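You operate a simulated robot arm through the tools that you are given. There is no shell and no other tool. Be economical: measure what you need, move in short steps, check, and stop when the job is done.

You run a simulated robot arm. Do the job below in one go: nothing can be reset, and whatever is moved stays where it is left.

JOB
Brush a coat on the sample tube and cure it on the plate.
Fine: purple brush back, white lid on the cup; red switch on, off when the coat is dry; hands off the tube.

It is judged by the outcome, as a careful person would: the job done as asked, and still so three seconds after it is handed in. It fails if anything else is knocked over, pushed out of place, dropped, spilled or broken. Lids that push on must go on centred and level and be pressed home; caps that screw on are set level and turned clockwise until they are tight.

ROBOT AND FRAMES
A 6-joint arm with a two-finger parallel gripper, fixed in place. Base frame: the origin is at the foot of the arm, x ahead of it, y to its left, z up; the work surface is at about z = 0.853. Lengths are in m, angles in degrees, forces in N, time in s.
With the tool pointing down near the work surface it reaches from about 0.24 to 0.64 m from the base axis. Its first joint turns from -66.0 to 66.0 degrees. Payload 2.7 kg.
The TCP is the grasp point between the finger pads, 0.023 m short of the fingertips. In the tool frame z runs along the fingers and y along their closing line. Largest opening 0.094 m; finger width 0.038, thickness 0.01; the body of the gripper, 0.054 by 0.096 m, starts 0.039 m behind the TCP.
Orientation is that of the tool frame in the base frame, as [roll, pitch, yaw] about the fixed x, y, z axes, in that order (R = Rz(yaw) Ry(pitch) Rx(roll)). With the fingers straight down and closing along the base's y, the tool's x points along the base's -x, its y along +y and its z along -z.

CONTROLS
- The arm moves only by the tool arm_command. Its argument "increments" is a list of rows, each a list of 2 entries, a list of its own where there are three numbers: the shift along the base's x, y, z in units of 400 mm (1.0 is 400 mm), then the turn, a rotation vector about the base's x, y, z in units of 180 degrees (1.0 is 180 degrees). In form: [[[x, y, z], [ax, ay, az]], ...]. A call has 1 to 8 rows; each row is the pose to reach, as a shift and turn from the pose commanded when the call began. "hand" is the closure, from 0 (fully open) to 1 (shut), set as the call begins (left out, the last holds). A call with a number of a shift or a turn outside -1 to 1 is refused whole. Each row takes 0.2 s and may step no farther than 0.05 m and 8.6 degrees from the row before; otherwise, or with a gripper value out of range, the whole call is refused. A pose out of reach is approached as far as the arm can. The call stops where the force on the tool passes 70 N (or 10 N more than at its start, if that is more) or the arm is blocked; 0.2 s more then pass. Each finger travels about 0.045 m/s and halts on what it meets, pressing with about 25 N; the grip force reading is that of the motor and also rises with nothing between the fingers. The clock runs only during rows and for 0.2 s after the last one: add rows that repeat a pose to give the fingers time. It gives the time, the measured TCP pose, the force on the tool (base axes), the opening and the grip force at its end, in the units of the frame above (readings bear some noise), with the torque about the TCP (base axes, N m) and any sound that the robot's microphone picked up, and new pictures: "show" is both (left out), scene, wrist or none.
- Cameras (640 x 400 px; columns grow to the right, rows downward): "scene" is fixed at [0.0568, -0.4201, 1.4289]; the picture's right is [0.86, -0.51, 0.00], its down [-0.18, -0.31, -0.93] and it looks along [0.47, 0.80, -0.36] (base axes); focal length 318 px, centre (320, 200). "wrist" rides on the gripper at [0.086, 0.016, -0.074] in the tool frame; the picture's right is [-0.18, 0.98, 0.00], its down [-0.58, -0.11, -0.81] and it looks along [-0.79, -0.15, 0.59] (tool axes); focal length 243 px, centre (320, 200). There is no depth. A picture from a camera that has moved, and an enlarged one, comes with that camera's place and axes in the base frame and with its lens. The place of the scene camera against the robot may be out by one fixed shift of up to 0.012 m in any direction.
- close_up(camera, box): a new picture of the part [left, top, right, bottom] of that camera's present view, enlarged. The clock stands still meanwhile.
- close_job(): hands the job in; it is judged then, once.

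Work in short steps. Places have to be worked out from the pictures, the camera data and where the tool is seen: move nearer, look again, correct. Check each grasp and each placing, and mend what went wrong. You have 120 turns and 200 pictures in all, those below and enlarged ones among them. Open the gripper and draw the arm clear of the work before you hand the job in, unless the task says otherwise; then end with one line.

The tools are called after "Request:" as a command line: name --argument value ..., lists and objects as JSON in quotes. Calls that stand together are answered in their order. arm_command: Moves the arm, as the interface text tells. Its arguments: {"type":"object","properties":{"increments":{"type":"array","items":{"type":"array"}},"hand":{"type":"number"},"show":{"type":"string","enum":["both","scene","wrist","none"]}},"required":["increments"]} The other tools are called the same way: close_up (camera, box) takes an enlarged picture of a part of a camera's view; close_job () hands the job in.

At the start:

```text
time_s: 0.0
position: [0.3027, 0.2031, 1.2687]
tcp_rot: [179.8, 0.0, -179.9]
contact_force: [-0.1, -0.7, -0.8]
wrist_torque: [0.02, 0.01, -0.01]
gripper_width: 0.0942
gripper_force: 0.0
```

scene: 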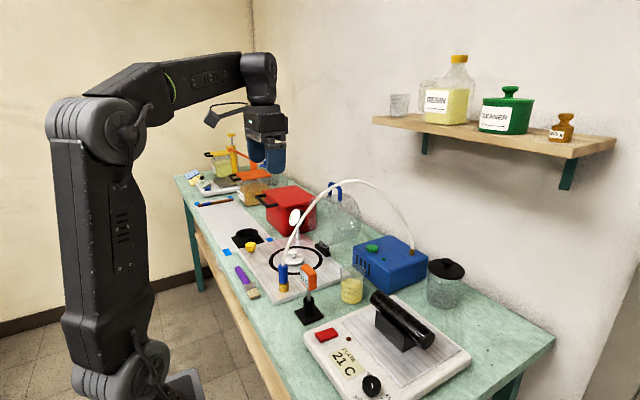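
wrist: 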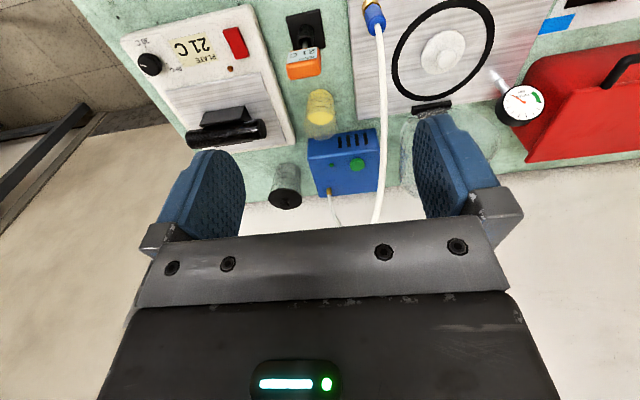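

I'll start by enlarging the relevant parts of the scene to identify the things involved.

Request:
close_up --camera "scene" --box '[220, 220, 480, 400]'

Request:
close_up --camera "scene" --box '[170, 120, 370, 300]'

Request:
close_up --camera "wrist" --box '[100, 0, 420, 210]'

```text
2.22 times, centred on (350, 310) of scene
camera zoom: at [0.0568, -0.4201, 1.4289], right [0.86, -0.51, 0.0], down [-0.18, -0.31, -0.93], along [0.47, 0.8, -0.36], focal length 707 px, centre (253, -44)
```

zoom: 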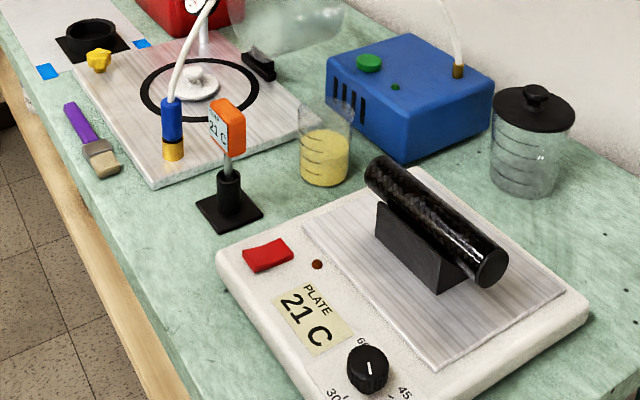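

```text
2.22 times, centred on (270, 210) of scene
camera zoom: at [0.0568, -0.4201, 1.4289], right [0.86, -0.51, 0.0], down [-0.18, -0.31, -0.93], along [0.47, 0.8, -0.36], focal length 707 px, centre (431, 178)
```

zoom: 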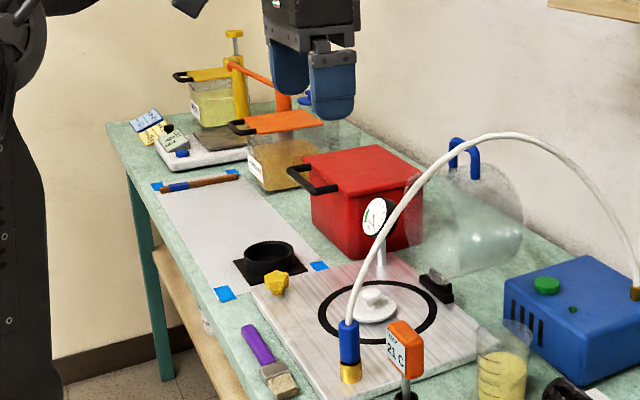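

```text
1.90 times, centred on (260, 105) of wrist
camera zoom: at [0.2164, 0.2197, 1.3436], right [0.18, 0.98, 0.0], down [0.58, -0.11, 0.81], along [0.79, -0.15, -0.59], focal length 462 px, centre (434, 381)
```

zoom: 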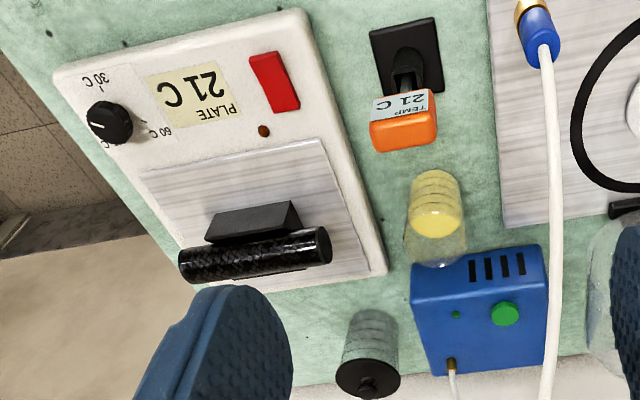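

The brush lies near the front edge around (0.27, 0.30–0.47), resin cup near (0.49, 0.15), tube over the plate along y at x≈0.49, white knobbed lid near (0.445, 0.41) inside the ring. I move above the brush, yawing the tool so the fingers close along x.

Request:
arm_command --increments '[[[-0.008, 0.0625, 0], [0, 0, -0.046]], [[-0.016, 0.125, 0], [0, 0, -0.092]], [[-0.024, 0.1875, 0], [0, 0, -0.138]], [[-0.032, 0.25, 0], [0, 0, -0.184]], [[-0.04, 0.3125, -0.05], [0, 0, -0.23]], [[-0.048, 0.375, -0.1], [0, 0, -0.276]], [[-0.05, 0.4375, -0.15], [0, 0, -0.322]], [[-0.05, 0.5, -0.2], [0, 0, -0.368]]]' --hand 0 --show "both"

```text
time_s: 1.8
position: [0.2839, 0.4039, 1.1876]
tcp_rot: [179.9, 0.0, 113.6]
contact_force: [0.2, -0.7, 0.4]
wrist_torque: [-0.02, -0.04, 0.0]
gripper_width: 0.0942
gripper_force: 0.0
camera wrist: at [0.2629, 0.4899, 1.2623], right [0.97, 0.23, 0.0], down [0.13, -0.58, 0.81], along [0.18, -0.79, -0.59], focal length 243 px, centre (320, 200)
```

scene: 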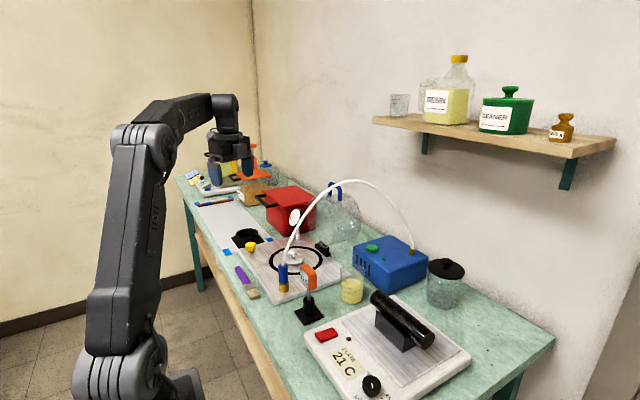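
wrist: 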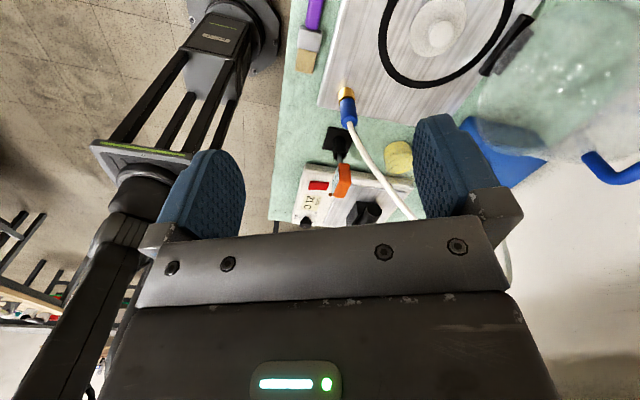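

Brush bristles seen at ≈(0.28, 0.30), handle extending +y. I finish the yaw and descend for a better look.

Request:
arm_command --increments '[[[0, 0.04, -0.1], [0, 0, -0.044]], [[0, 0.08, -0.2], [0, 0, -0.088]], [[0, 0.12, -0.3], [0, 0, -0.131]], [[0, 0.12, -0.38], [0, 0, -0.131]]]' --show "wrist"

Request:
close_up --camera "scene" --box '[200, 220, 320, 320]'

```text
time_s: 2.8
position: [0.281, 0.4547, 1.0366]
tcp_rot: [179.9, 0.1, 90.1]
contact_force: [0.0, -0.2, -0.2]
wrist_torque: [-0.03, -0.01, 0.02]
gripper_width: 0.0941
gripper_force: 0.0
camera wrist: at [0.2968, 0.5406, 1.1113], right [0.98, -0.18, 0.0], down [-0.11, -0.58, 0.81], along [-0.15, -0.79, -0.59], focal length 243 px, centre (320, 200)
```

wrist: 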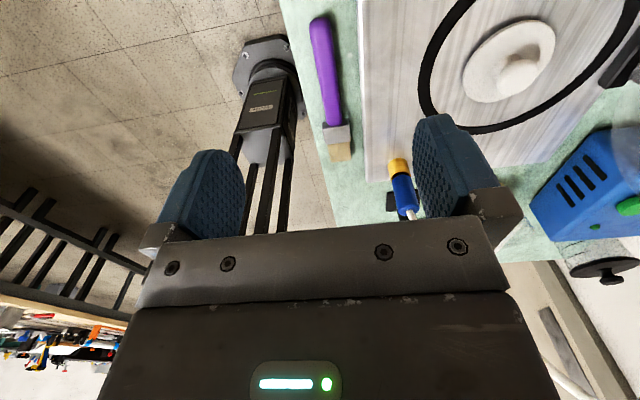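

```text
4.00 times, centred on (260, 270) of scene
camera zoom: at [0.0568, -0.4201, 1.4289], right [0.86, -0.51, 0.0], down [-0.18, -0.31, -0.93], along [0.47, 0.8, -0.36], focal length 1273 px, centre (560, -80)
```

zoom: 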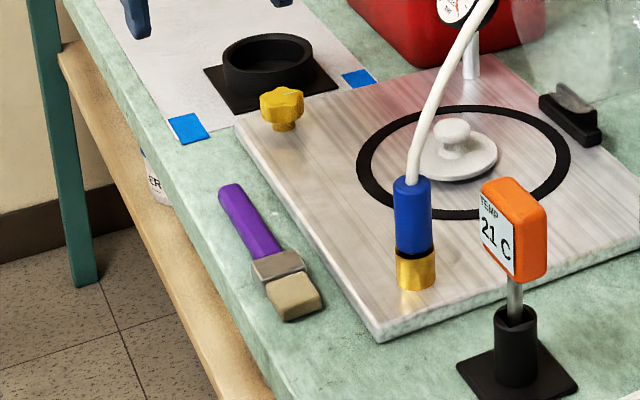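

The brush axis runs along y at x≈0.2815 (y 0.297–0.467), with the tray edge at x≈0.316. I partly close the fingers to ~36 mm so they fit between, and lower to just above the handle.

Request:
arm_command --increments '[[[0.001, -0.03, -0.1], [0, 0, 0]], [[0.001, -0.0617, -0.2], [0, 0, 0]], [[0.001, -0.0617, -0.28], [0, 0, 0]], [[0.001, -0.0617, -0.32], [0, 0, 0]], [[0.001, -0.0617, -0.32], [0, 0, 0]]]' --hand 0.617 --show "both"

Request:
close_up --camera "wrist" --box '[220, 40, 420, 240]'

Request:
close_up --camera "scene" --box '[200, 220, 320, 320]'

```text
time_s: 4.0
position: [0.2851, 0.4249, 0.9081]
tcp_rot: [179.9, 0.0, 90.2]
contact_force: [-0.1, 0.2, -0.2]
wrist_torque: [-0.01, 0.05, -0.01]
gripper_width: 0.0362
gripper_force: 0.0
camera wrist: at [0.2999, 0.5121, 0.9826], right [0.98, -0.18, 0.0], down [-0.11, -0.58, 0.81], along [-0.15, -0.79, -0.59], focal length 243 px, centre (320, 200)
```

scene: 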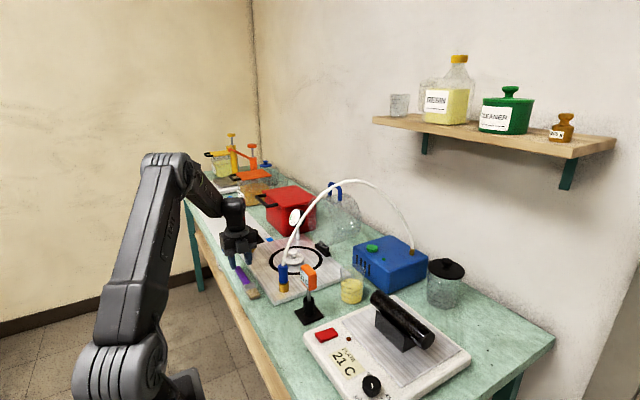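
wrist: 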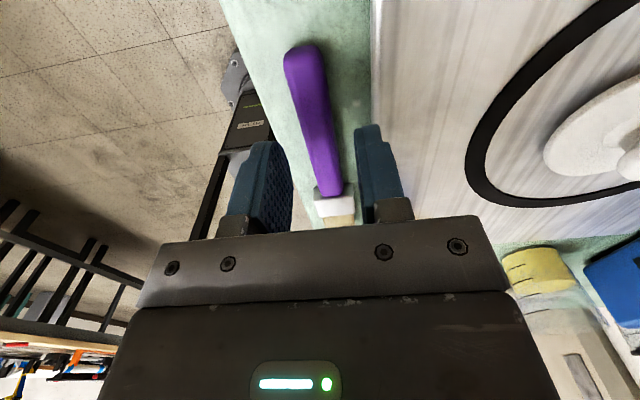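

```text
2.00 times, centred on (320, 140) of wrist
camera zoom: at [0.2999, 0.5121, 0.9826], right [0.98, -0.18, 0.0], down [-0.11, -0.58, 0.81], along [-0.15, -0.79, -0.59], focal length 485 px, centre (320, 320)
```

zoom: 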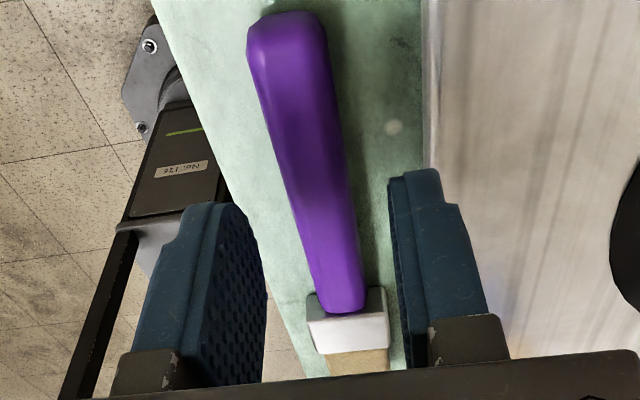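

```text
4.00 times, centred on (260, 270) of scene
camera zoom: at [0.0568, -0.4201, 1.4289], right [0.86, -0.51, 0.0], down [-0.18, -0.31, -0.93], along [0.47, 0.8, -0.36], focal length 1273 px, centre (560, -80)
```

zoom: 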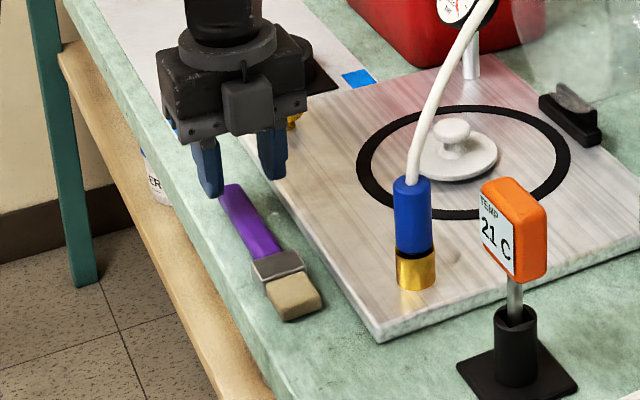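

Handle is centred between the fingers (x≈0.283). I lower to fingertips just above the table and close.

Request:
arm_command --increments '[[[-0.001, 0, -0.04], [0, 0, 0]], [[-0.001, 0, -0.074], [0, 0, 0]]]' --show "none"

Request:
arm_command --increments '[[[0, 0, 0], [0, 0, 0]], [[0, 0, 0], [0, 0, 0]], [[0, 0, 0], [0, 0, 0]], [[0, 0, 0], [0, 0, 0]]]' --hand 1 --show "wrist"

```text
time_s: 4.6
position: [0.2843, 0.4256, 0.8789]
tcp_rot: [-179.9, 0.0, 90.2]
contact_force: [0.0, 0.4, 0.6]
wrist_torque: [-0.02, 0.0, 0.0]
gripper_width: 0.0361
gripper_force: 0.0
```

```text
time_s: 5.6
position: [0.2847, 0.4256, 0.8781]
tcp_rot: [179.9, 0.1, 90.2]
contact_force: [0.4, 0.0, -0.6]
wrist_torque: [0.0, 0.0, 0.0]
gripper_width: 0.019
gripper_force: 25.0
camera wrist: at [0.2995, 0.5118, 0.9538], right [0.98, -0.18, 0.0], down [-0.11, -0.58, 0.81], along [-0.15, -0.79, -0.59], focal length 243 px, centre (320, 200)
```

wrist: 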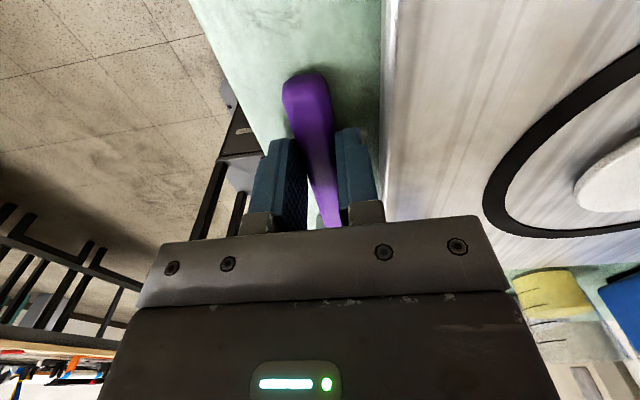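

Grasp confirmed at 19 mm. I lift straight up and check the brush came with it.

Request:
arm_command --increments '[[[0, 0, 0.05], [0, 0, 0]], [[0, 0, 0.15], [0, 0, 0]], [[0, 0, 0.27], [0, 0, 0]], [[0, 0, 0.39], [0, 0, 0]], [[0, 0, 0.5], [0, 0, 0]]]' --show "both"

```text
time_s: 6.8
position: [0.2798, 0.4249, 1.078]
tcp_rot: [180.0, -0.1, 90.1]
contact_force: [-0.1, 0.5, -0.5]
wrist_torque: [0.01, -0.02, -0.03]
gripper_width: 0.0187
gripper_force: 25.2
camera wrist: at [0.2957, 0.5121, 1.1531], right [0.98, -0.18, 0.0], down [-0.11, -0.58, 0.81], along [-0.15, -0.79, -0.59], focal length 243 px, centre (320, 200)
```

scene: 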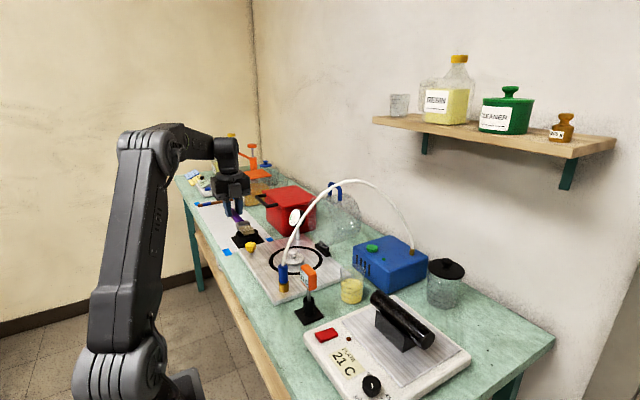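
wrist: 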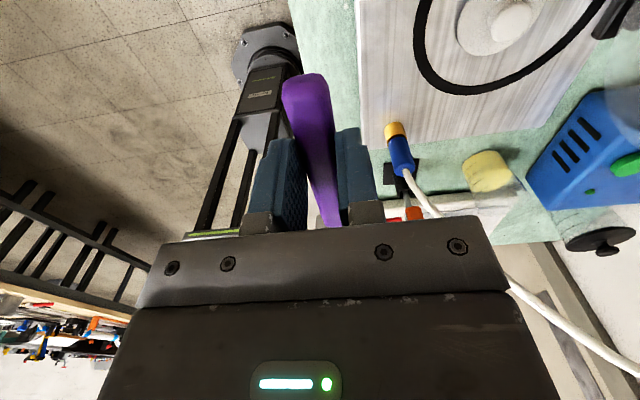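

Brush is held firmly. I travel along the near corridor (x≈0.28), clear of the hose, to the −y side.

Request:
arm_command --increments '[[[0, -0.12, 0.02], [0, 0, 0]], [[0, -0.24, 0.04], [0, 0, 0]], [[0, -0.36, 0.06], [0, 0, 0]], [[0, -0.48, 0.08], [0, 0, 0]], [[0, -0.6, 0.1], [0, 0, 0]], [[0, -0.72, 0.1], [0, 0, 0]], [[0, -0.84, 0.1], [0, 0, 0]], [[0, -0.95, 0.1], [0, 0, 0]]]' --show "both"

```text
time_s: 8.6
position: [0.2846, 0.0455, 1.1177]
tcp_rot: [179.9, 0.0, 90.2]
contact_force: [0.7, -0.1, -0.6]
wrist_torque: [0.04, 0.0, 0.01]
gripper_width: 0.019
gripper_force: 25.3
camera wrist: at [0.3003, 0.1322, 1.1933], right [0.98, -0.18, 0.0], down [-0.11, -0.58, 0.81], along [-0.14, -0.79, -0.59], focal length 243 px, centre (320, 200)
```

scene: 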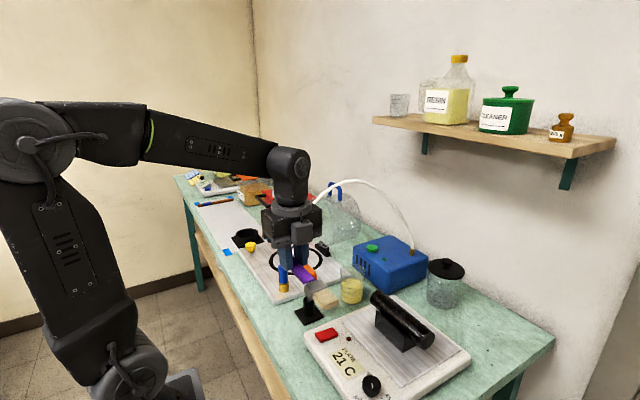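
wrist: 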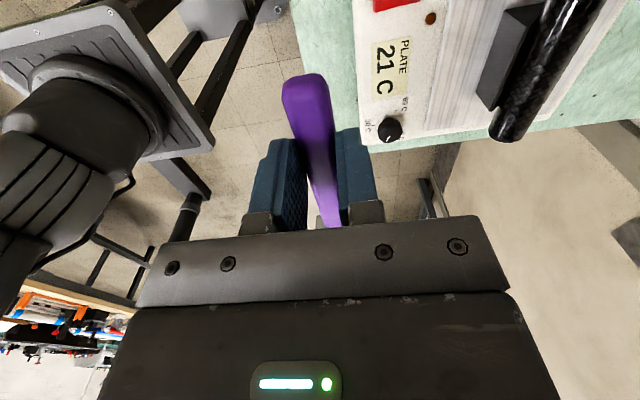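

Now I tilt the tool +60° about x (bristles down, camera on top) while moving out to x≈0.49, high above the tube.

Request:
arm_command --increments '[[[0.03, 0, 0.03], [0.0476, 0, 0]], [[0.1, 0, 0.06], [0.0952, 0, 0]], [[0.18, 0, 0.08], [0.1428, 0, 0]], [[0.26, 0, 0.08], [0.1904, 0, 0]], [[0.34, 0, 0.08], [0.238, 0, 0]], [[0.42, 0, 0.08], [0.2856, 0, 0]], [[0.515, 0, 0.08], [0.3333, 0, 0]], [[0.515, 0, 0.08], [0.3333, 0, 0]]]' --show "both"

Request:
close_up --camera "scene" --box '[260, 180, 480, 340]'

```text
time_s: 10.4
position: [0.4881, 0.0457, 1.1519]
tcp_rot: [179.6, -60.1, 90.4]
contact_force: [0.0, 0.6, -1.3]
wrist_torque: [0.02, 0.01, 0.0]
gripper_width: 0.0188
gripper_force: 24.4
camera wrist: at [0.5038, 0.0248, 1.2643], right [0.98, -0.09, -0.16], down [-0.11, -0.99, -0.1], along [-0.15, 0.12, -0.98], focal length 243 px, centre (320, 200)
```

scene: 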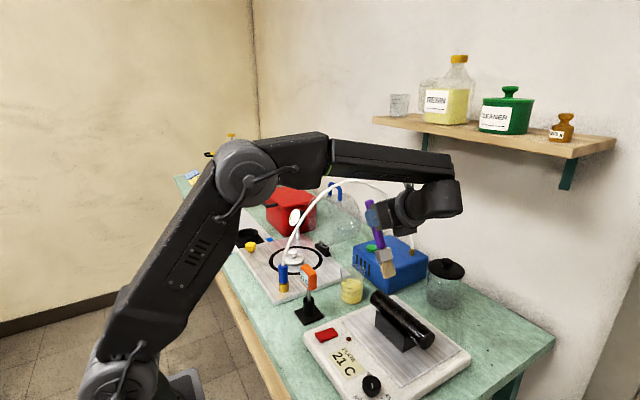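
wrist: 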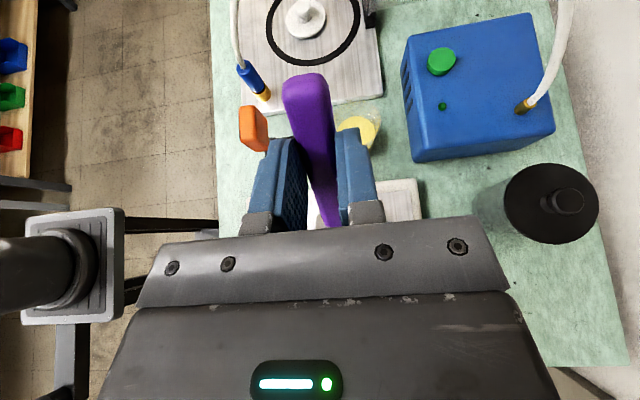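

```text
2.50 times, centred on (370, 260) of scene
camera zoom: at [0.0568, -0.4201, 1.4289], right [0.86, -0.51, 0.0], down [-0.18, -0.31, -0.93], along [0.47, 0.8, -0.36], focal length 796 px, centre (195, 50)
```

zoom: 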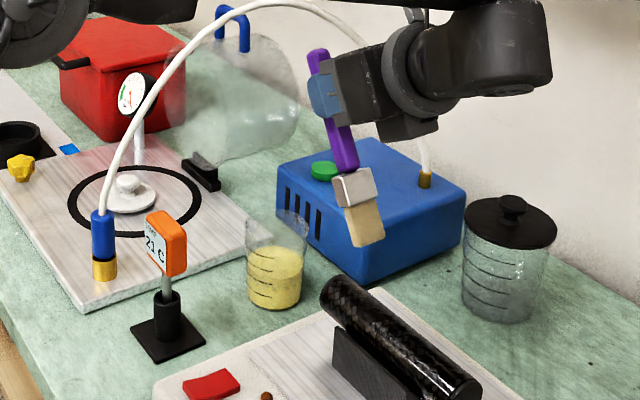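

Orientation achieved. I take a close wrist look at the cup to fix its centre.

Request:
close_up --camera "wrist" --box '[240, 60, 440, 210]'

```text
2.67 times, centred on (340, 135) of wrist
camera zoom: at [0.5038, 0.0248, 1.2643], right [0.98, -0.09, -0.16], down [-0.11, -0.99, -0.1], along [-0.15, 0.12, -0.98], focal length 647 px, centre (267, 373)
```

zoom: 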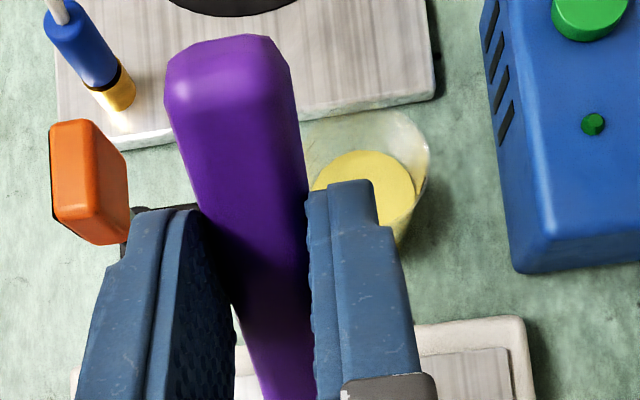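

Cup centre by both cameras ≈(0.512, 0.163). The hose arches over y≈0.2 at z≈1.17, so I tilt to 75° to keep the camera clear, and approach partway from the −y side.

Request:
arm_command --increments '[[[0.03, 0.03, 0], [0.042, 0, 0]], [[0.06, 0.06, -0.03], [0.0833, 0, 0]], [[0.06, 0.1, -0.08], [0.0833, 0, 0]], [[0.06, 0.136, -0.13], [0.0833, 0, 0]]]' --show "both"

Request:
close_up --camera "scene" --box '[300, 170, 460, 310]'

Request:
close_up --camera "wrist" --box '[240, 60, 440, 210]'

```text
time_s: 11.4
position: [0.5126, 0.1008, 1.0975]
tcp_rot: [179.2, -75.0, 90.6]
contact_force: [0.1, 0.2, -0.2]
wrist_torque: [-0.02, -0.02, -0.03]
gripper_width: 0.0186
gripper_force: 24.5
camera wrist: at [0.5279, 0.0514, 1.2006], right [0.98, -0.05, -0.17], down [-0.11, -0.93, -0.35], along [-0.14, 0.37, -0.92], focal length 243 px, centre (320, 200)
```

scene: 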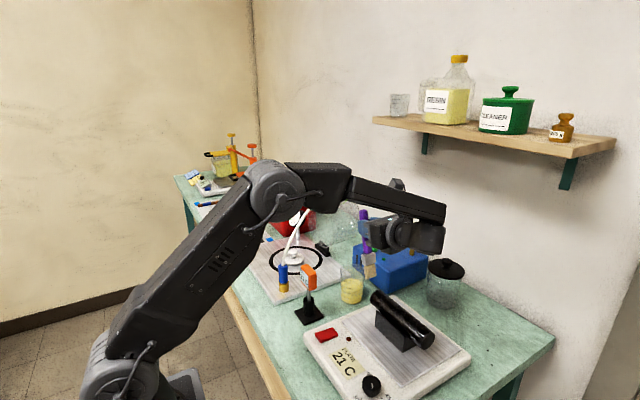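
wrist: 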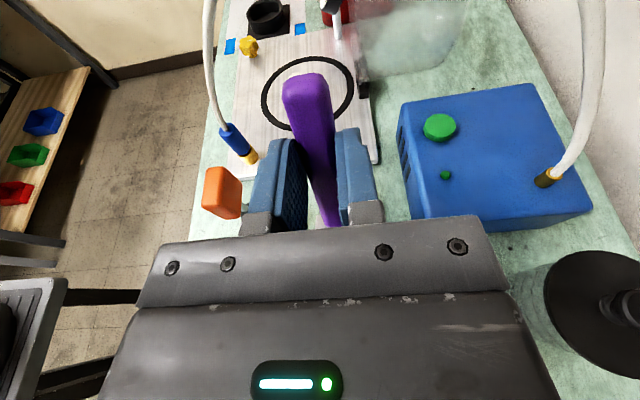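

```text
2.86 times, centred on (380, 240) of scene
camera zoom: at [0.0568, -0.4201, 1.4289], right [0.86, -0.51, 0.0], down [-0.18, -0.31, -0.93], along [0.47, 0.8, -0.36], focal length 909 px, centre (149, 86)
```

zoom: 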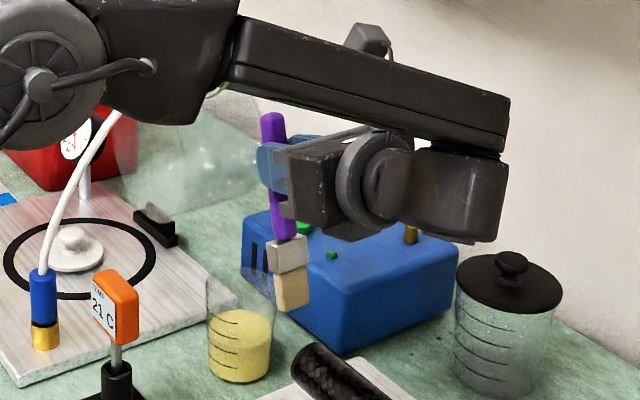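

```text
2.67 times, centred on (340, 135) of wrist
camera zoom: at [0.5279, 0.0514, 1.2006], right [0.98, -0.05, -0.17], down [-0.11, -0.93, -0.35], along [-0.14, 0.37, -0.92], focal length 647 px, centre (267, 373)
```

zoom: 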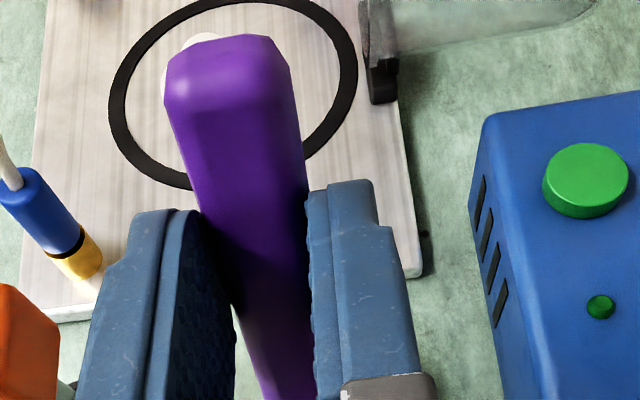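

Brush tip is around (0.513, 0.085, 0.97), above rim height, with a consistent scene bias of ~1 cm. I move +y to bring it over the cup.

Request:
arm_command --increments '[[[0, 0.06, 0], [0, 0, 0]], [[0, 0.12, 0], [0, 0, 0]], [[0, 0.183, 0], [0, 0, 0]], [[0, 0.183, 0], [0, 0, 0]]]' --show "both"

Request:
close_up --camera "scene" --box '[310, 190, 430, 310]'

```text
time_s: 12.4
position: [0.5153, 0.1754, 1.0989]
tcp_rot: [179.3, -75.1, 90.7]
contact_force: [-0.2, -0.5, -0.9]
wrist_torque: [0.04, 0.0, 0.02]
gripper_width: 0.019
gripper_force: 25.3
camera wrist: at [0.5313, 0.1257, 1.2023], right [0.98, -0.05, -0.17], down [-0.11, -0.93, -0.35], along [-0.15, 0.37, -0.92], focal length 243 px, centre (320, 200)
```

scene: 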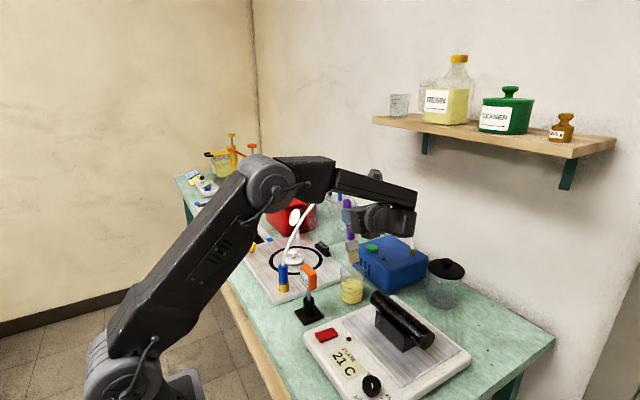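
wrist: 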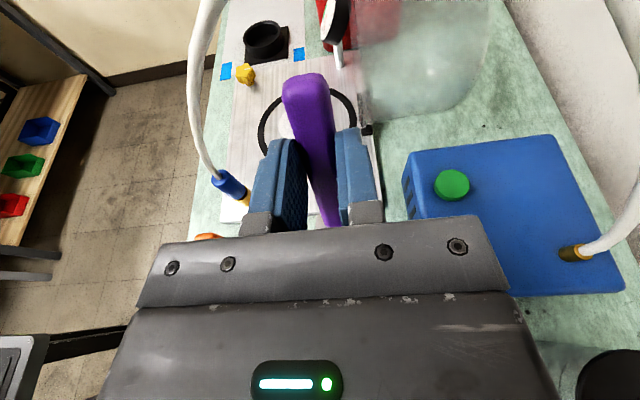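

```text
3.33 times, centred on (370, 250) of scene
camera zoom: at [0.0568, -0.42, 1.4289], right [0.86, -0.51, 0.0], down [-0.18, -0.31, -0.93], along [0.47, 0.8, -0.36], focal length 1061 px, centre (153, 33)
```

zoom: 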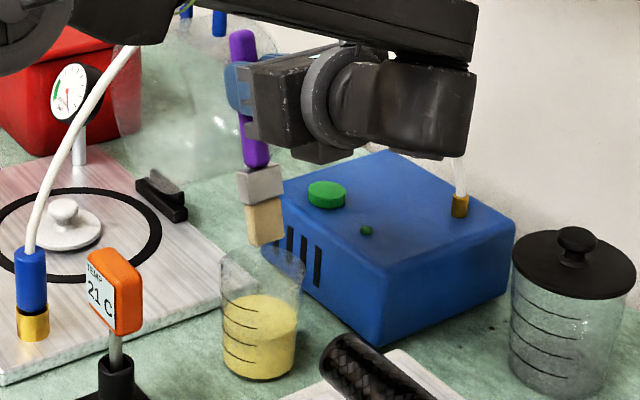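

The bristles sit right above the cup opening. I lower straight in, part way, and check clearance.

Request:
arm_command --increments '[[[-0.008, 0, -0.05], [0, 0, 0]], [[-0.008, 0, -0.1], [0, 0, 0]], [[-0.008, 0, -0.15], [0, 0, 0]]]' --show "none"

Request:
close_up --camera "scene" --box '[310, 190, 430, 310]'

```text
time_s: 13.2
position: [0.51, 0.1727, 1.0396]
tcp_rot: [179.1, -75.0, 90.7]
contact_force: [0.7, 0.4, -0.2]
wrist_torque: [-0.01, 0.03, -0.04]
gripper_width: 0.0189
gripper_force: 24.8
```

```text
3.33 times, centred on (370, 250) of scene
camera zoom: at [0.0568, -0.4201, 1.4289], right [0.86, -0.51, 0.0], down [-0.18, -0.31, -0.93], along [0.47, 0.8, -0.36], focal length 1061 px, centre (153, 33)
```

zoom: 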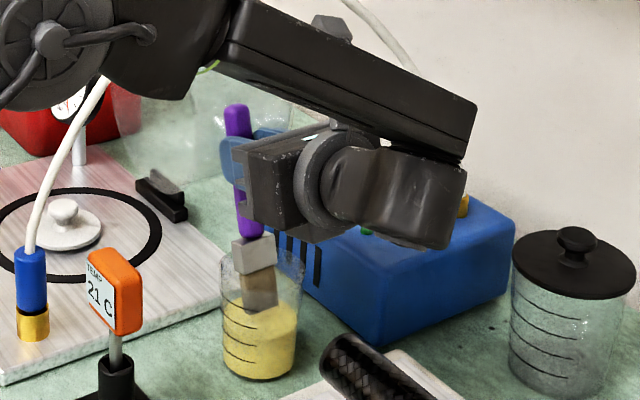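

Inside the cup with no contact and just reaching the liquid; I lower 3 cm more.

Request:
arm_command --increments '[[[0, 0, -0.04], [0, 0, 0]], [[0, 0, -0.08], [0, 0, 0]], [[0, 0, -0.08], [0, 0, 0]], [[0, 0, -0.08], [0, 0, 0]]]' --show "none"

Request:
close_up --camera "scene" --box '[310, 190, 430, 310]'

```text
time_s: 14.2
position: [0.5107, 0.1724, 1.0061]
tcp_rot: [179.2, -75.0, 90.7]
contact_force: [-0.7, -0.4, -0.1]
wrist_torque: [0.01, 0.0, 0.01]
gripper_width: 0.0188
gripper_force: 25.5
```

```text
3.33 times, centred on (370, 250) of scene
camera zoom: at [0.0568, -0.4201, 1.4289], right [0.86, -0.51, 0.0], down [-0.18, -0.31, -0.93], along [0.47, 0.8, -0.36], focal length 1061 px, centre (153, 33)
```

zoom: 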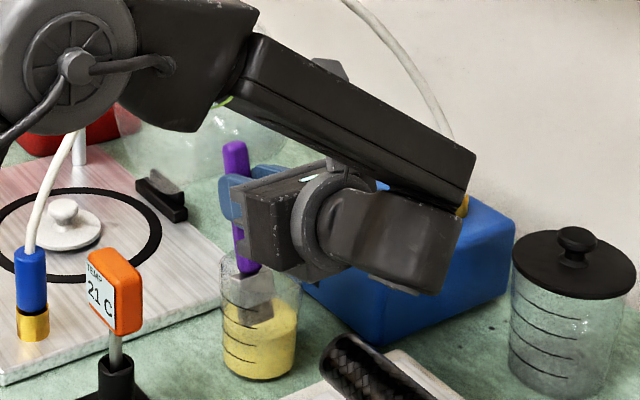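

Bristles fully submerged. I raise slowly above the rim and let it drain over the cup.

Request:
arm_command --increments '[[[0, 0, 0.06], [0, 0, 0]], [[0, 0, 0.12], [0, 0, 0]], [[0, 0, 0.18], [0, 0, 0]], [[0, 0, 0.235], [0, 0, 0]], [[0, 0, 0.235], [0, 0, 0]], [[0, 0, 0.235], [0, 0, 0]], [[0, 0, 0.235], [0, 0, 0]], [[0, 0, 0.235], [0, 0, 0]]]' --show "none"

Request:
close_up --camera "scene" --box '[310, 190, 430, 310]'

Request:
close_up --camera "scene" --box '[330, 260, 460, 370]'

```text
time_s: 16.0
position: [0.51, 0.1741, 1.1006]
tcp_rot: [179.3, -75.0, 90.7]
contact_force: [0.4, -0.7, -0.7]
wrist_torque: [0.0, 0.02, 0.01]
gripper_width: 0.019
gripper_force: 25.2
```

```text
3.33 times, centred on (370, 250) of scene
camera zoom: at [0.0568, -0.4201, 1.4289], right [0.86, -0.51, 0.0], down [-0.18, -0.31, -0.93], along [0.47, 0.8, -0.36], focal length 1061 px, centre (153, 33)
```

zoom: 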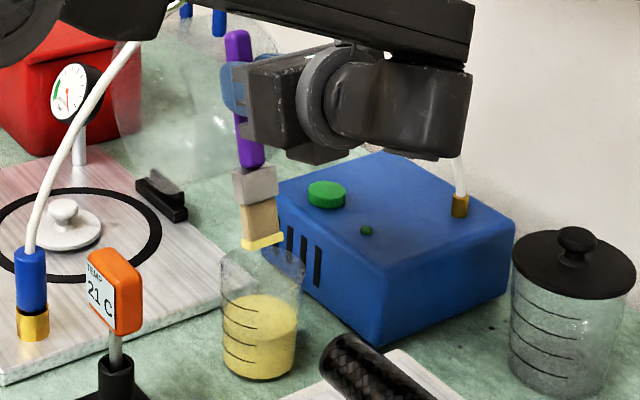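

```text
3.64 times, centred on (395, 315) of scene
camera zoom: at [0.0568, -0.4201, 1.4289], right [0.86, -0.51, 0.0], down [-0.18, -0.31, -0.93], along [0.47, 0.8, -0.36], focal length 1157 px, centre (47, -218)
```

zoom: 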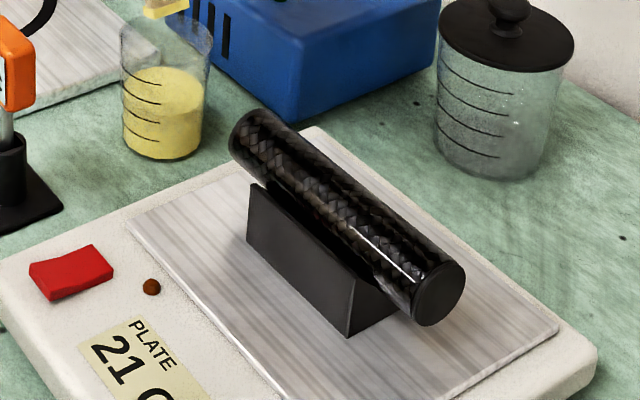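

The bristles now carry yellow resin with no visible dripping. Tube: x≈0.506, y −0.107…0.054, top z≈0.948. I carry the tip over the tube to its −y end at 2.5 cm clearance.

Request:
arm_command --increments '[[[-0.002, -0.11, 0], [0, 0, 0]], [[-0.004, -0.22, 0], [0, 0, 0]], [[-0.006, -0.33, 0], [0, 0, 0]], [[-0.008, -0.44, 0], [0, 0, 0]], [[-0.01, -0.55, 0], [0, 0, 0]], [[-0.01, -0.635, 0], [0, 0, 0]], [[-0.01, -0.635, 0], [0, 0, 0]]]' --show "both"

Request:
close_up --camera "scene" --box '[330, 240, 480, 370]'

```text
time_s: 17.6
position: [0.5058, -0.0805, 1.1031]
tcp_rot: [179.4, -75.0, 90.5]
contact_force: [-0.6, 0.2, -1.1]
wrist_torque: [0.01, -0.01, 0.01]
gripper_width: 0.0187
gripper_force: 24.8
camera wrist: at [0.5209, -0.1299, 1.2058], right [0.98, -0.05, -0.17], down [-0.11, -0.93, -0.35], along [-0.15, 0.37, -0.92], focal length 243 px, centre (320, 200)
```

scene: 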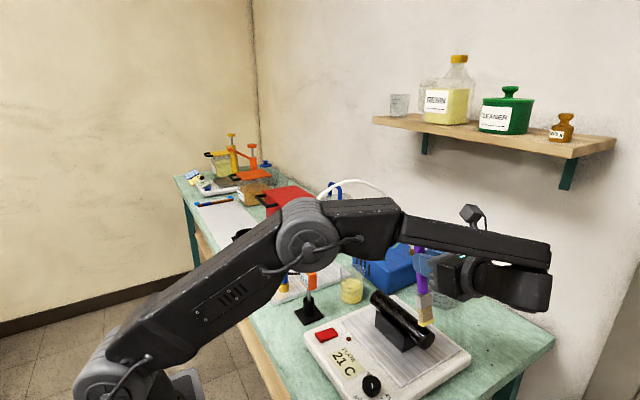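
wrist: 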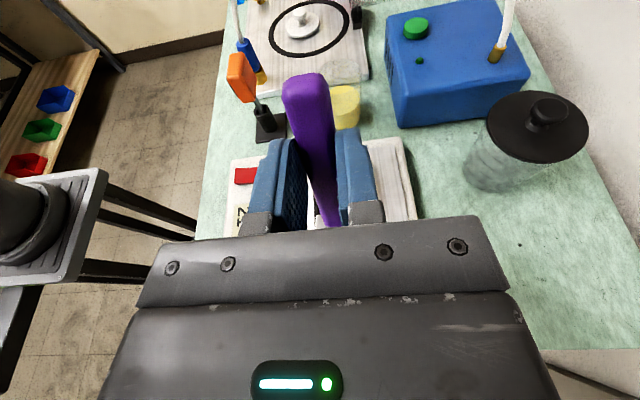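

```text
3.08 times, centred on (405, 305) of scene
camera zoom: at [0.0568, -0.4201, 1.4289], right [0.86, -0.51, 0.0], down [-0.18, -0.31, -0.93], along [0.47, 0.8, -0.36], focal length 979 px, centre (58, -123)
```

zoom: 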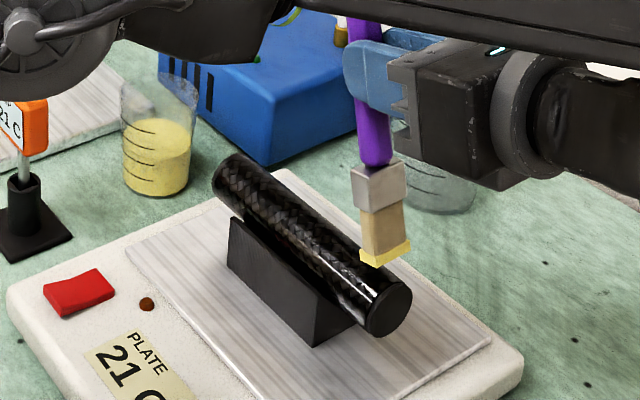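

Tip is over the tube's near end. I lower in small increments watching force to find light contact.

Request:
arm_command --increments '[[[0.006, 0, -0.03], [0, 0, 0]], [[0.006, 0, -0.045], [0, 0, 0]], [[0.006, 0, -0.045], [0, 0, 0]]]' --show "none"

Request:
close_up --camera "scene" --box '[380, 270, 480, 370]'

```text
time_s: 18.4
position: [0.5074, -0.0813, 1.0852]
tcp_rot: [179.0, -74.9, 90.9]
contact_force: [-1.1, -3.4, 8.9]
wrist_torque: [-0.61, 0.14, 0.04]
gripper_width: 0.0189
gripper_force: 25.5
```

```text
4.00 times, centred on (430, 320) of scene
camera zoom: at [0.0566, -0.4201, 1.4289], right [0.86, -0.51, 0.0], down [-0.18, -0.31, -0.93], along [0.47, 0.8, -0.36], focal length 1273 px, centre (-120, -280)
```

zoom: 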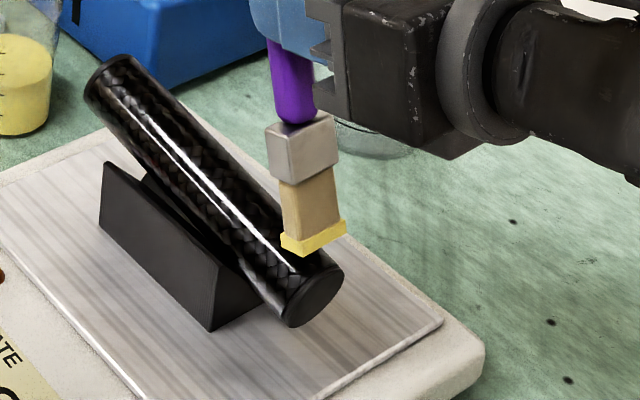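

Contact made (9 N) but pressing on the overhanging end is rocking the tube on its cradle; I back off gently at once.

Request:
arm_command --increments '[[[0, 0, 0.004], [0, 0, 0]], [[0, 0, 0.008], [0, 0, 0]], [[0, 0, 0.012], [0, 0, 0]], [[0, 0, 0.016], [0, 0, 0]], [[0, 0, 0.02], [0, 0, 0]], [[0, 0, 0.026], [0, 0, 0]], [[0, 0, 0.034], [0, 0, 0]], [[0, 0, 0.05], [0, 0, 0]]]' --show "none"

Request:
close_up --camera "scene" --box '[350, 270, 450, 370]'

```text
time_s: 20.2
position: [0.5081, -0.0815, 1.1029]
tcp_rot: [179.2, -75.0, 90.7]
contact_force: [-0.4, 0.1, -0.3]
wrist_torque: [0.01, 0.02, -0.02]
gripper_width: 0.0192
gripper_force: 25.4
```

```text
4.00 times, centred on (400, 320) of scene
camera zoom: at [0.0568, -0.4201, 1.4289], right [0.86, -0.51, 0.0], down [-0.18, -0.31, -0.93], along [0.47, 0.8, -0.36], focal length 1273 px, centre (0, -280)
```

zoom: 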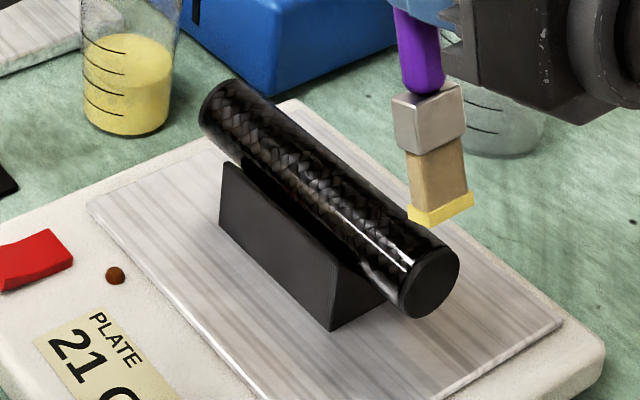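

The tube settled back to its original place. I move to mid-tube above the cradle and find the contact height there in small steps.

Request:
arm_command --increments '[[[0, 0.1, 0], [0, 0, 0]], [[0, 0.19, 0], [0, 0, 0]], [[0, 0.19, -0.015], [0, 0, 0]], [[0, 0.19, -0.02], [0, 0, 0]], [[0, 0.19, -0.02], [0, 0, 0]]]' --show "none"

Request:
arm_command --increments '[[[0, 0, -0.005], [0, 0, 0]], [[0, 0, -0.005], [0, 0, 0]]]' --show "none"

Request:
arm_command --increments '[[[0, 0, -0.005], [0, 0, 0]], [[0, 0, -0.005], [0, 0, 0]]]' --show "none"

Request:
close_up --camera "scene" --box '[350, 270, 450, 370]'

```text
time_s: 21.4
position: [0.5077, -0.0026, 1.0947]
tcp_rot: [179.3, -75.0, 90.7]
contact_force: [-0.1, -0.1, -0.2]
wrist_torque: [0.02, -0.01, -0.01]
gripper_width: 0.0188
gripper_force: 25.0
```

```text
time_s: 22.0
position: [0.5087, -0.0021, 1.0942]
tcp_rot: [179.3, -75.1, 90.6]
contact_force: [-0.1, 0.6, -0.2]
wrist_torque: [0.02, 0.0, -0.04]
gripper_width: 0.0189
gripper_force: 25.1
```

```text
time_s: 22.6
position: [0.5081, -0.0038, 1.0918]
tcp_rot: [179.2, -75.0, 90.7]
contact_force: [0.1, -0.4, 0.1]
wrist_torque: [0.01, -0.03, -0.01]
gripper_width: 0.0191
gripper_force: 24.9
```

```text
4.00 times, centred on (400, 320) of scene
camera zoom: at [0.0568, -0.4201, 1.4289], right [0.86, -0.51, 0.0], down [-0.18, -0.31, -0.93], along [0.47, 0.8, -0.36], focal length 1273 px, centre (0, -280)
```

zoom: 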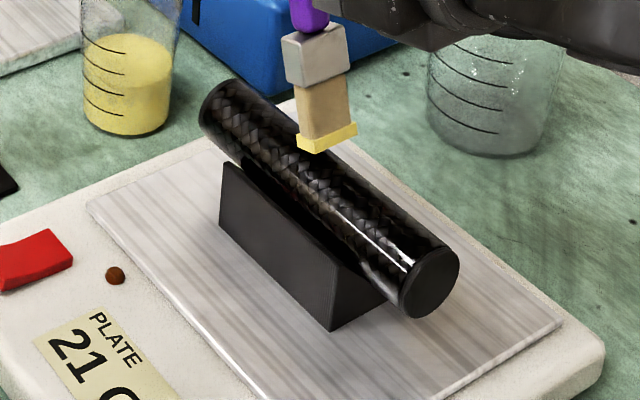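

No contact yet at TCP z≈1.092. I continue lowering in 2 mm steps.

Request:
arm_command --increments '[[[0, 0, -0.005], [0, 0, 0]], [[0, 0, -0.005], [0, 0, 0]]]' --show "none"

Request:
arm_command --increments '[[[0, 0, -0.004], [0, 0, 0]], [[0, 0, -0.004], [0, 0, 0]]]' --show "none"

Request:
arm_command --increments '[[[0, 0, -0.004], [0, 0, 0]], [[0, 0, -0.004], [0, 0, 0]]]' --show "none"

Request:
close_up --camera "scene" --box '[350, 270, 450, 370]'

```text
time_s: 23.2
position: [0.5089, -0.0037, 1.0897]
tcp_rot: [179.3, -75.0, 90.7]
contact_force: [-0.3, -0.5, -0.1]
wrist_torque: [-0.03, 0.01, 0.01]
gripper_width: 0.0191
gripper_force: 24.9
```

```text
time_s: 23.8
position: [0.5082, -0.0036, 1.087]
tcp_rot: [178.7, -75.0, 91.3]
contact_force: [-0.9, -1.1, 10.8]
wrist_torque: [-0.29, 0.01, 0.0]
gripper_width: 0.019
gripper_force: 24.6
```

```text
time_s: 24.4
position: [0.508, -0.0029, 1.087]
tcp_rot: [178.5, -75.0, 91.5]
contact_force: [0.4, 4.1, 19.8]
wrist_torque: [0.17, 0.11, -0.01]
gripper_width: 0.019
gripper_force: 25.2
```

```text
4.00 times, centred on (400, 320) of scene
camera zoom: at [0.0565, -0.4199, 1.429], right [0.86, -0.51, 0.0], down [-0.18, -0.31, -0.93], along [0.47, 0.8, -0.36], focal length 1273 px, centre (0, -280)
```

zoom: 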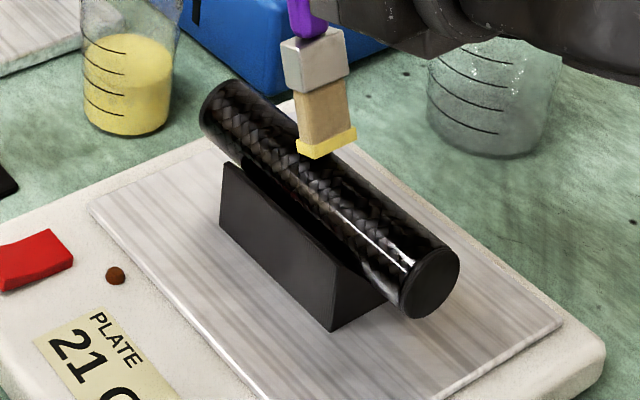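

Firm contact begins at TCP z≈1.088 over the cradle. I ease to a light touch and make a slow short stroke toward +y to see whether coating appears.

Request:
arm_command --increments '[[[0, 0, 0.0055], [0, 0, 0]], [[0, 0.02, 0.0055], [0, 0, 0]], [[0, 0.04, 0.0055], [0, 0, 0]], [[0, 0.06, 0.0055], [0, 0, 0]], [[0, 0.08, 0.0055], [0, 0, 0]]]' --show "none"

Request:
close_up --camera "scene" --box '[350, 270, 450, 370]'

```text
time_s: 25.6
position: [0.5097, 0.0289, 1.0877]
tcp_rot: [179.5, -75.0, 90.3]
contact_force: [-0.4, 0.6, -0.2]
wrist_torque: [-0.05, 0.04, 0.0]
gripper_width: 0.0188
gripper_force: 25.1
```

```text
4.00 times, centred on (400, 320) of scene
camera zoom: at [0.0568, -0.4201, 1.4289], right [0.86, -0.51, 0.0], down [-0.18, -0.31, -0.93], along [0.47, 0.8, -0.36], focal length 1273 px, centre (0, -280)
```

zoom: 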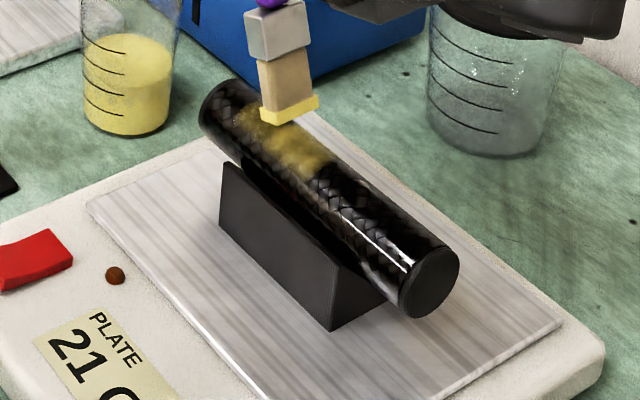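

A yellow coat is appearing along the top at near-zero force. I stroke the full length at this height.

Request:
arm_command --increments '[[[0, 0.035, 0], [0, 0, 0]], [[0, 0.07, 0], [0, 0, 0]], [[0, 0.02, 0], [0, 0, 0]], [[0, -0.05, 0], [0, 0, 0]], [[0, -0.115, 0], [0, 0, 0]], [[0, -0.18, 0], [0, 0, 0]], [[0, -0.24, 0], [0, 0, 0]], [[0, -0.285, 0], [0, 0, 0]]]' --show "none"

Request:
close_up --camera "scene" --box '[350, 270, 450, 370]'

```text
time_s: 27.4
position: [0.5082, -0.0843, 1.0898]
tcp_rot: [179.3, -75.0, 90.8]
contact_force: [-0.3, 0.6, -1.1]
wrist_torque: [0.01, 0.0, 0.0]
gripper_width: 0.0191
gripper_force: 25.0
```

```text
4.00 times, centred on (400, 320) of scene
camera zoom: at [0.0568, -0.4201, 1.4289], right [0.86, -0.51, 0.0], down [-0.18, -0.31, -0.93], along [0.47, 0.8, -0.36], focal length 1273 px, centre (0, -280)
```

zoom: 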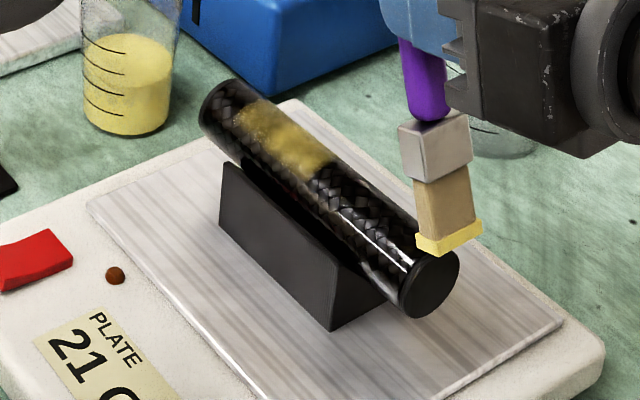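

The +y half is coated, the −y half not (slightly too high there). I lower 1 mm and stroke back toward +y, watching the force.

Request:
arm_command --increments '[[[0, 0, -0.0025], [0, 0, 0]], [[0, 0.03, -0.0025], [0, 0, 0]], [[0, 0.06, -0.0025], [0, 0, 0]], [[0, 0.09, -0.0025], [0, 0, 0]], [[0, 0.12, -0.0025], [0, 0, 0]], [[0, 0.15, -0.0025], [0, 0, 0]]]' --show "none"

Request:
close_up --camera "scene" --box '[350, 270, 450, 370]'

```text
time_s: 28.8
position: [0.5089, -0.0256, 1.0877]
tcp_rot: [179.4, -75.0, 90.4]
contact_force: [0.9, -0.2, -0.2]
wrist_torque: [0.0, 0.0, 0.0]
gripper_width: 0.0189
gripper_force: 25.2
```

```text
4.00 times, centred on (400, 320) of scene
camera zoom: at [0.0568, -0.4201, 1.4289], right [0.86, -0.51, 0.0], down [-0.18, -0.31, -0.93], along [0.47, 0.8, -0.36], focal length 1273 px, centre (0, -280)
```

zoom: 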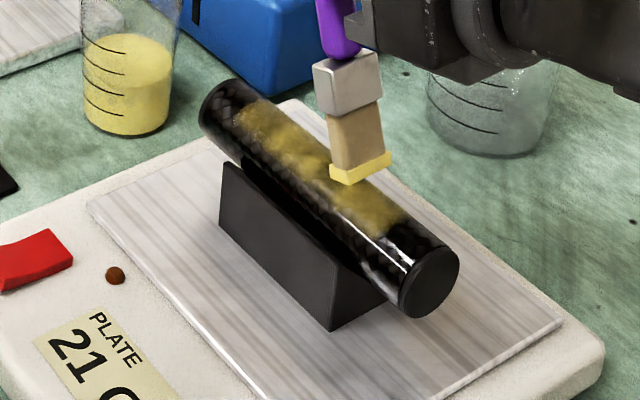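

The coat now spans most of the length. I make another full-length pass, slightly lower, reaching both ends.

Request:
arm_command --increments '[[[0, -0.08, -0.001], [0, 0, 0]], [[0, -0.155, -0.001], [0, 0, 0]], [[0, -0.165, -0.003], [0, 0, 0]], [[0, -0.15, -0.003], [0, 0, 0]], [[0, -0.12, -0.003], [0, 0, 0]], [[0, -0.09, -0.002], [0, 0, 0]], [[0, -0.05, -0.001], [0, 0, 0]], [[0, 0, -0.001], [0, 0, 0]]]' --show "none"

Request:
arm_command --increments '[[[0, 0.04, 0], [0, 0, 0]], [[0, 0.08, 0], [0, 0, 0]], [[0, 0.12, 0], [0, 0, 0]], [[0, 0.16, 0], [0, 0, 0]], [[0, 0.19, 0], [0, 0, 0]], [[0, 0.21, -0.002], [0, 0, 0]], [[0, 0.19, -0.002], [0, 0, 0]], [[0, 0.17, 0], [0, 0, 0]]]' --show "wrist"

Request:
close_up --camera "scene" --box '[350, 270, 450, 370]'

```text
time_s: 30.6
position: [0.5069, -0.0255, 1.0879]
tcp_rot: [179.6, -75.1, 90.4]
contact_force: [-1.2, 0.1, -1.2]
wrist_torque: [0.03, 0.02, 0.0]
gripper_width: 0.0191
gripper_force: 24.5
```

```text
time_s: 32.4
position: [0.5078, 0.0411, 1.0878]
tcp_rot: [179.4, -75.0, 90.4]
contact_force: [0.7, 0.2, -0.3]
wrist_torque: [0.02, 0.01, 0.0]
gripper_width: 0.0189
gripper_force: 25.0
camera wrist: at [0.5242, -0.0076, 1.1897], right [0.98, -0.05, -0.18], down [-0.11, -0.93, -0.35], along [-0.15, 0.37, -0.92], focal length 243 px, centre (320, 200)
```

wrist: 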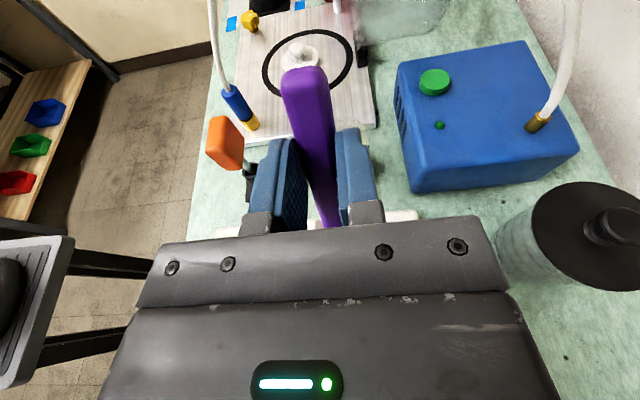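

```text
4.00 times, centred on (400, 320) of scene
camera zoom: at [0.0568, -0.4201, 1.4289], right [0.86, -0.51, 0.0], down [-0.18, -0.31, -0.93], along [0.47, 0.8, -0.36], focal length 1273 px, centre (0, -280)
```

zoom: 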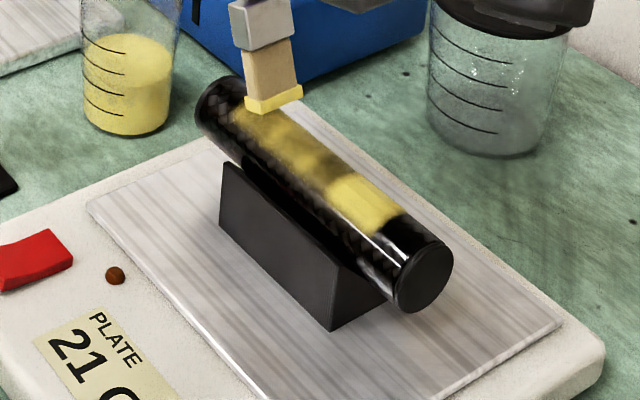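

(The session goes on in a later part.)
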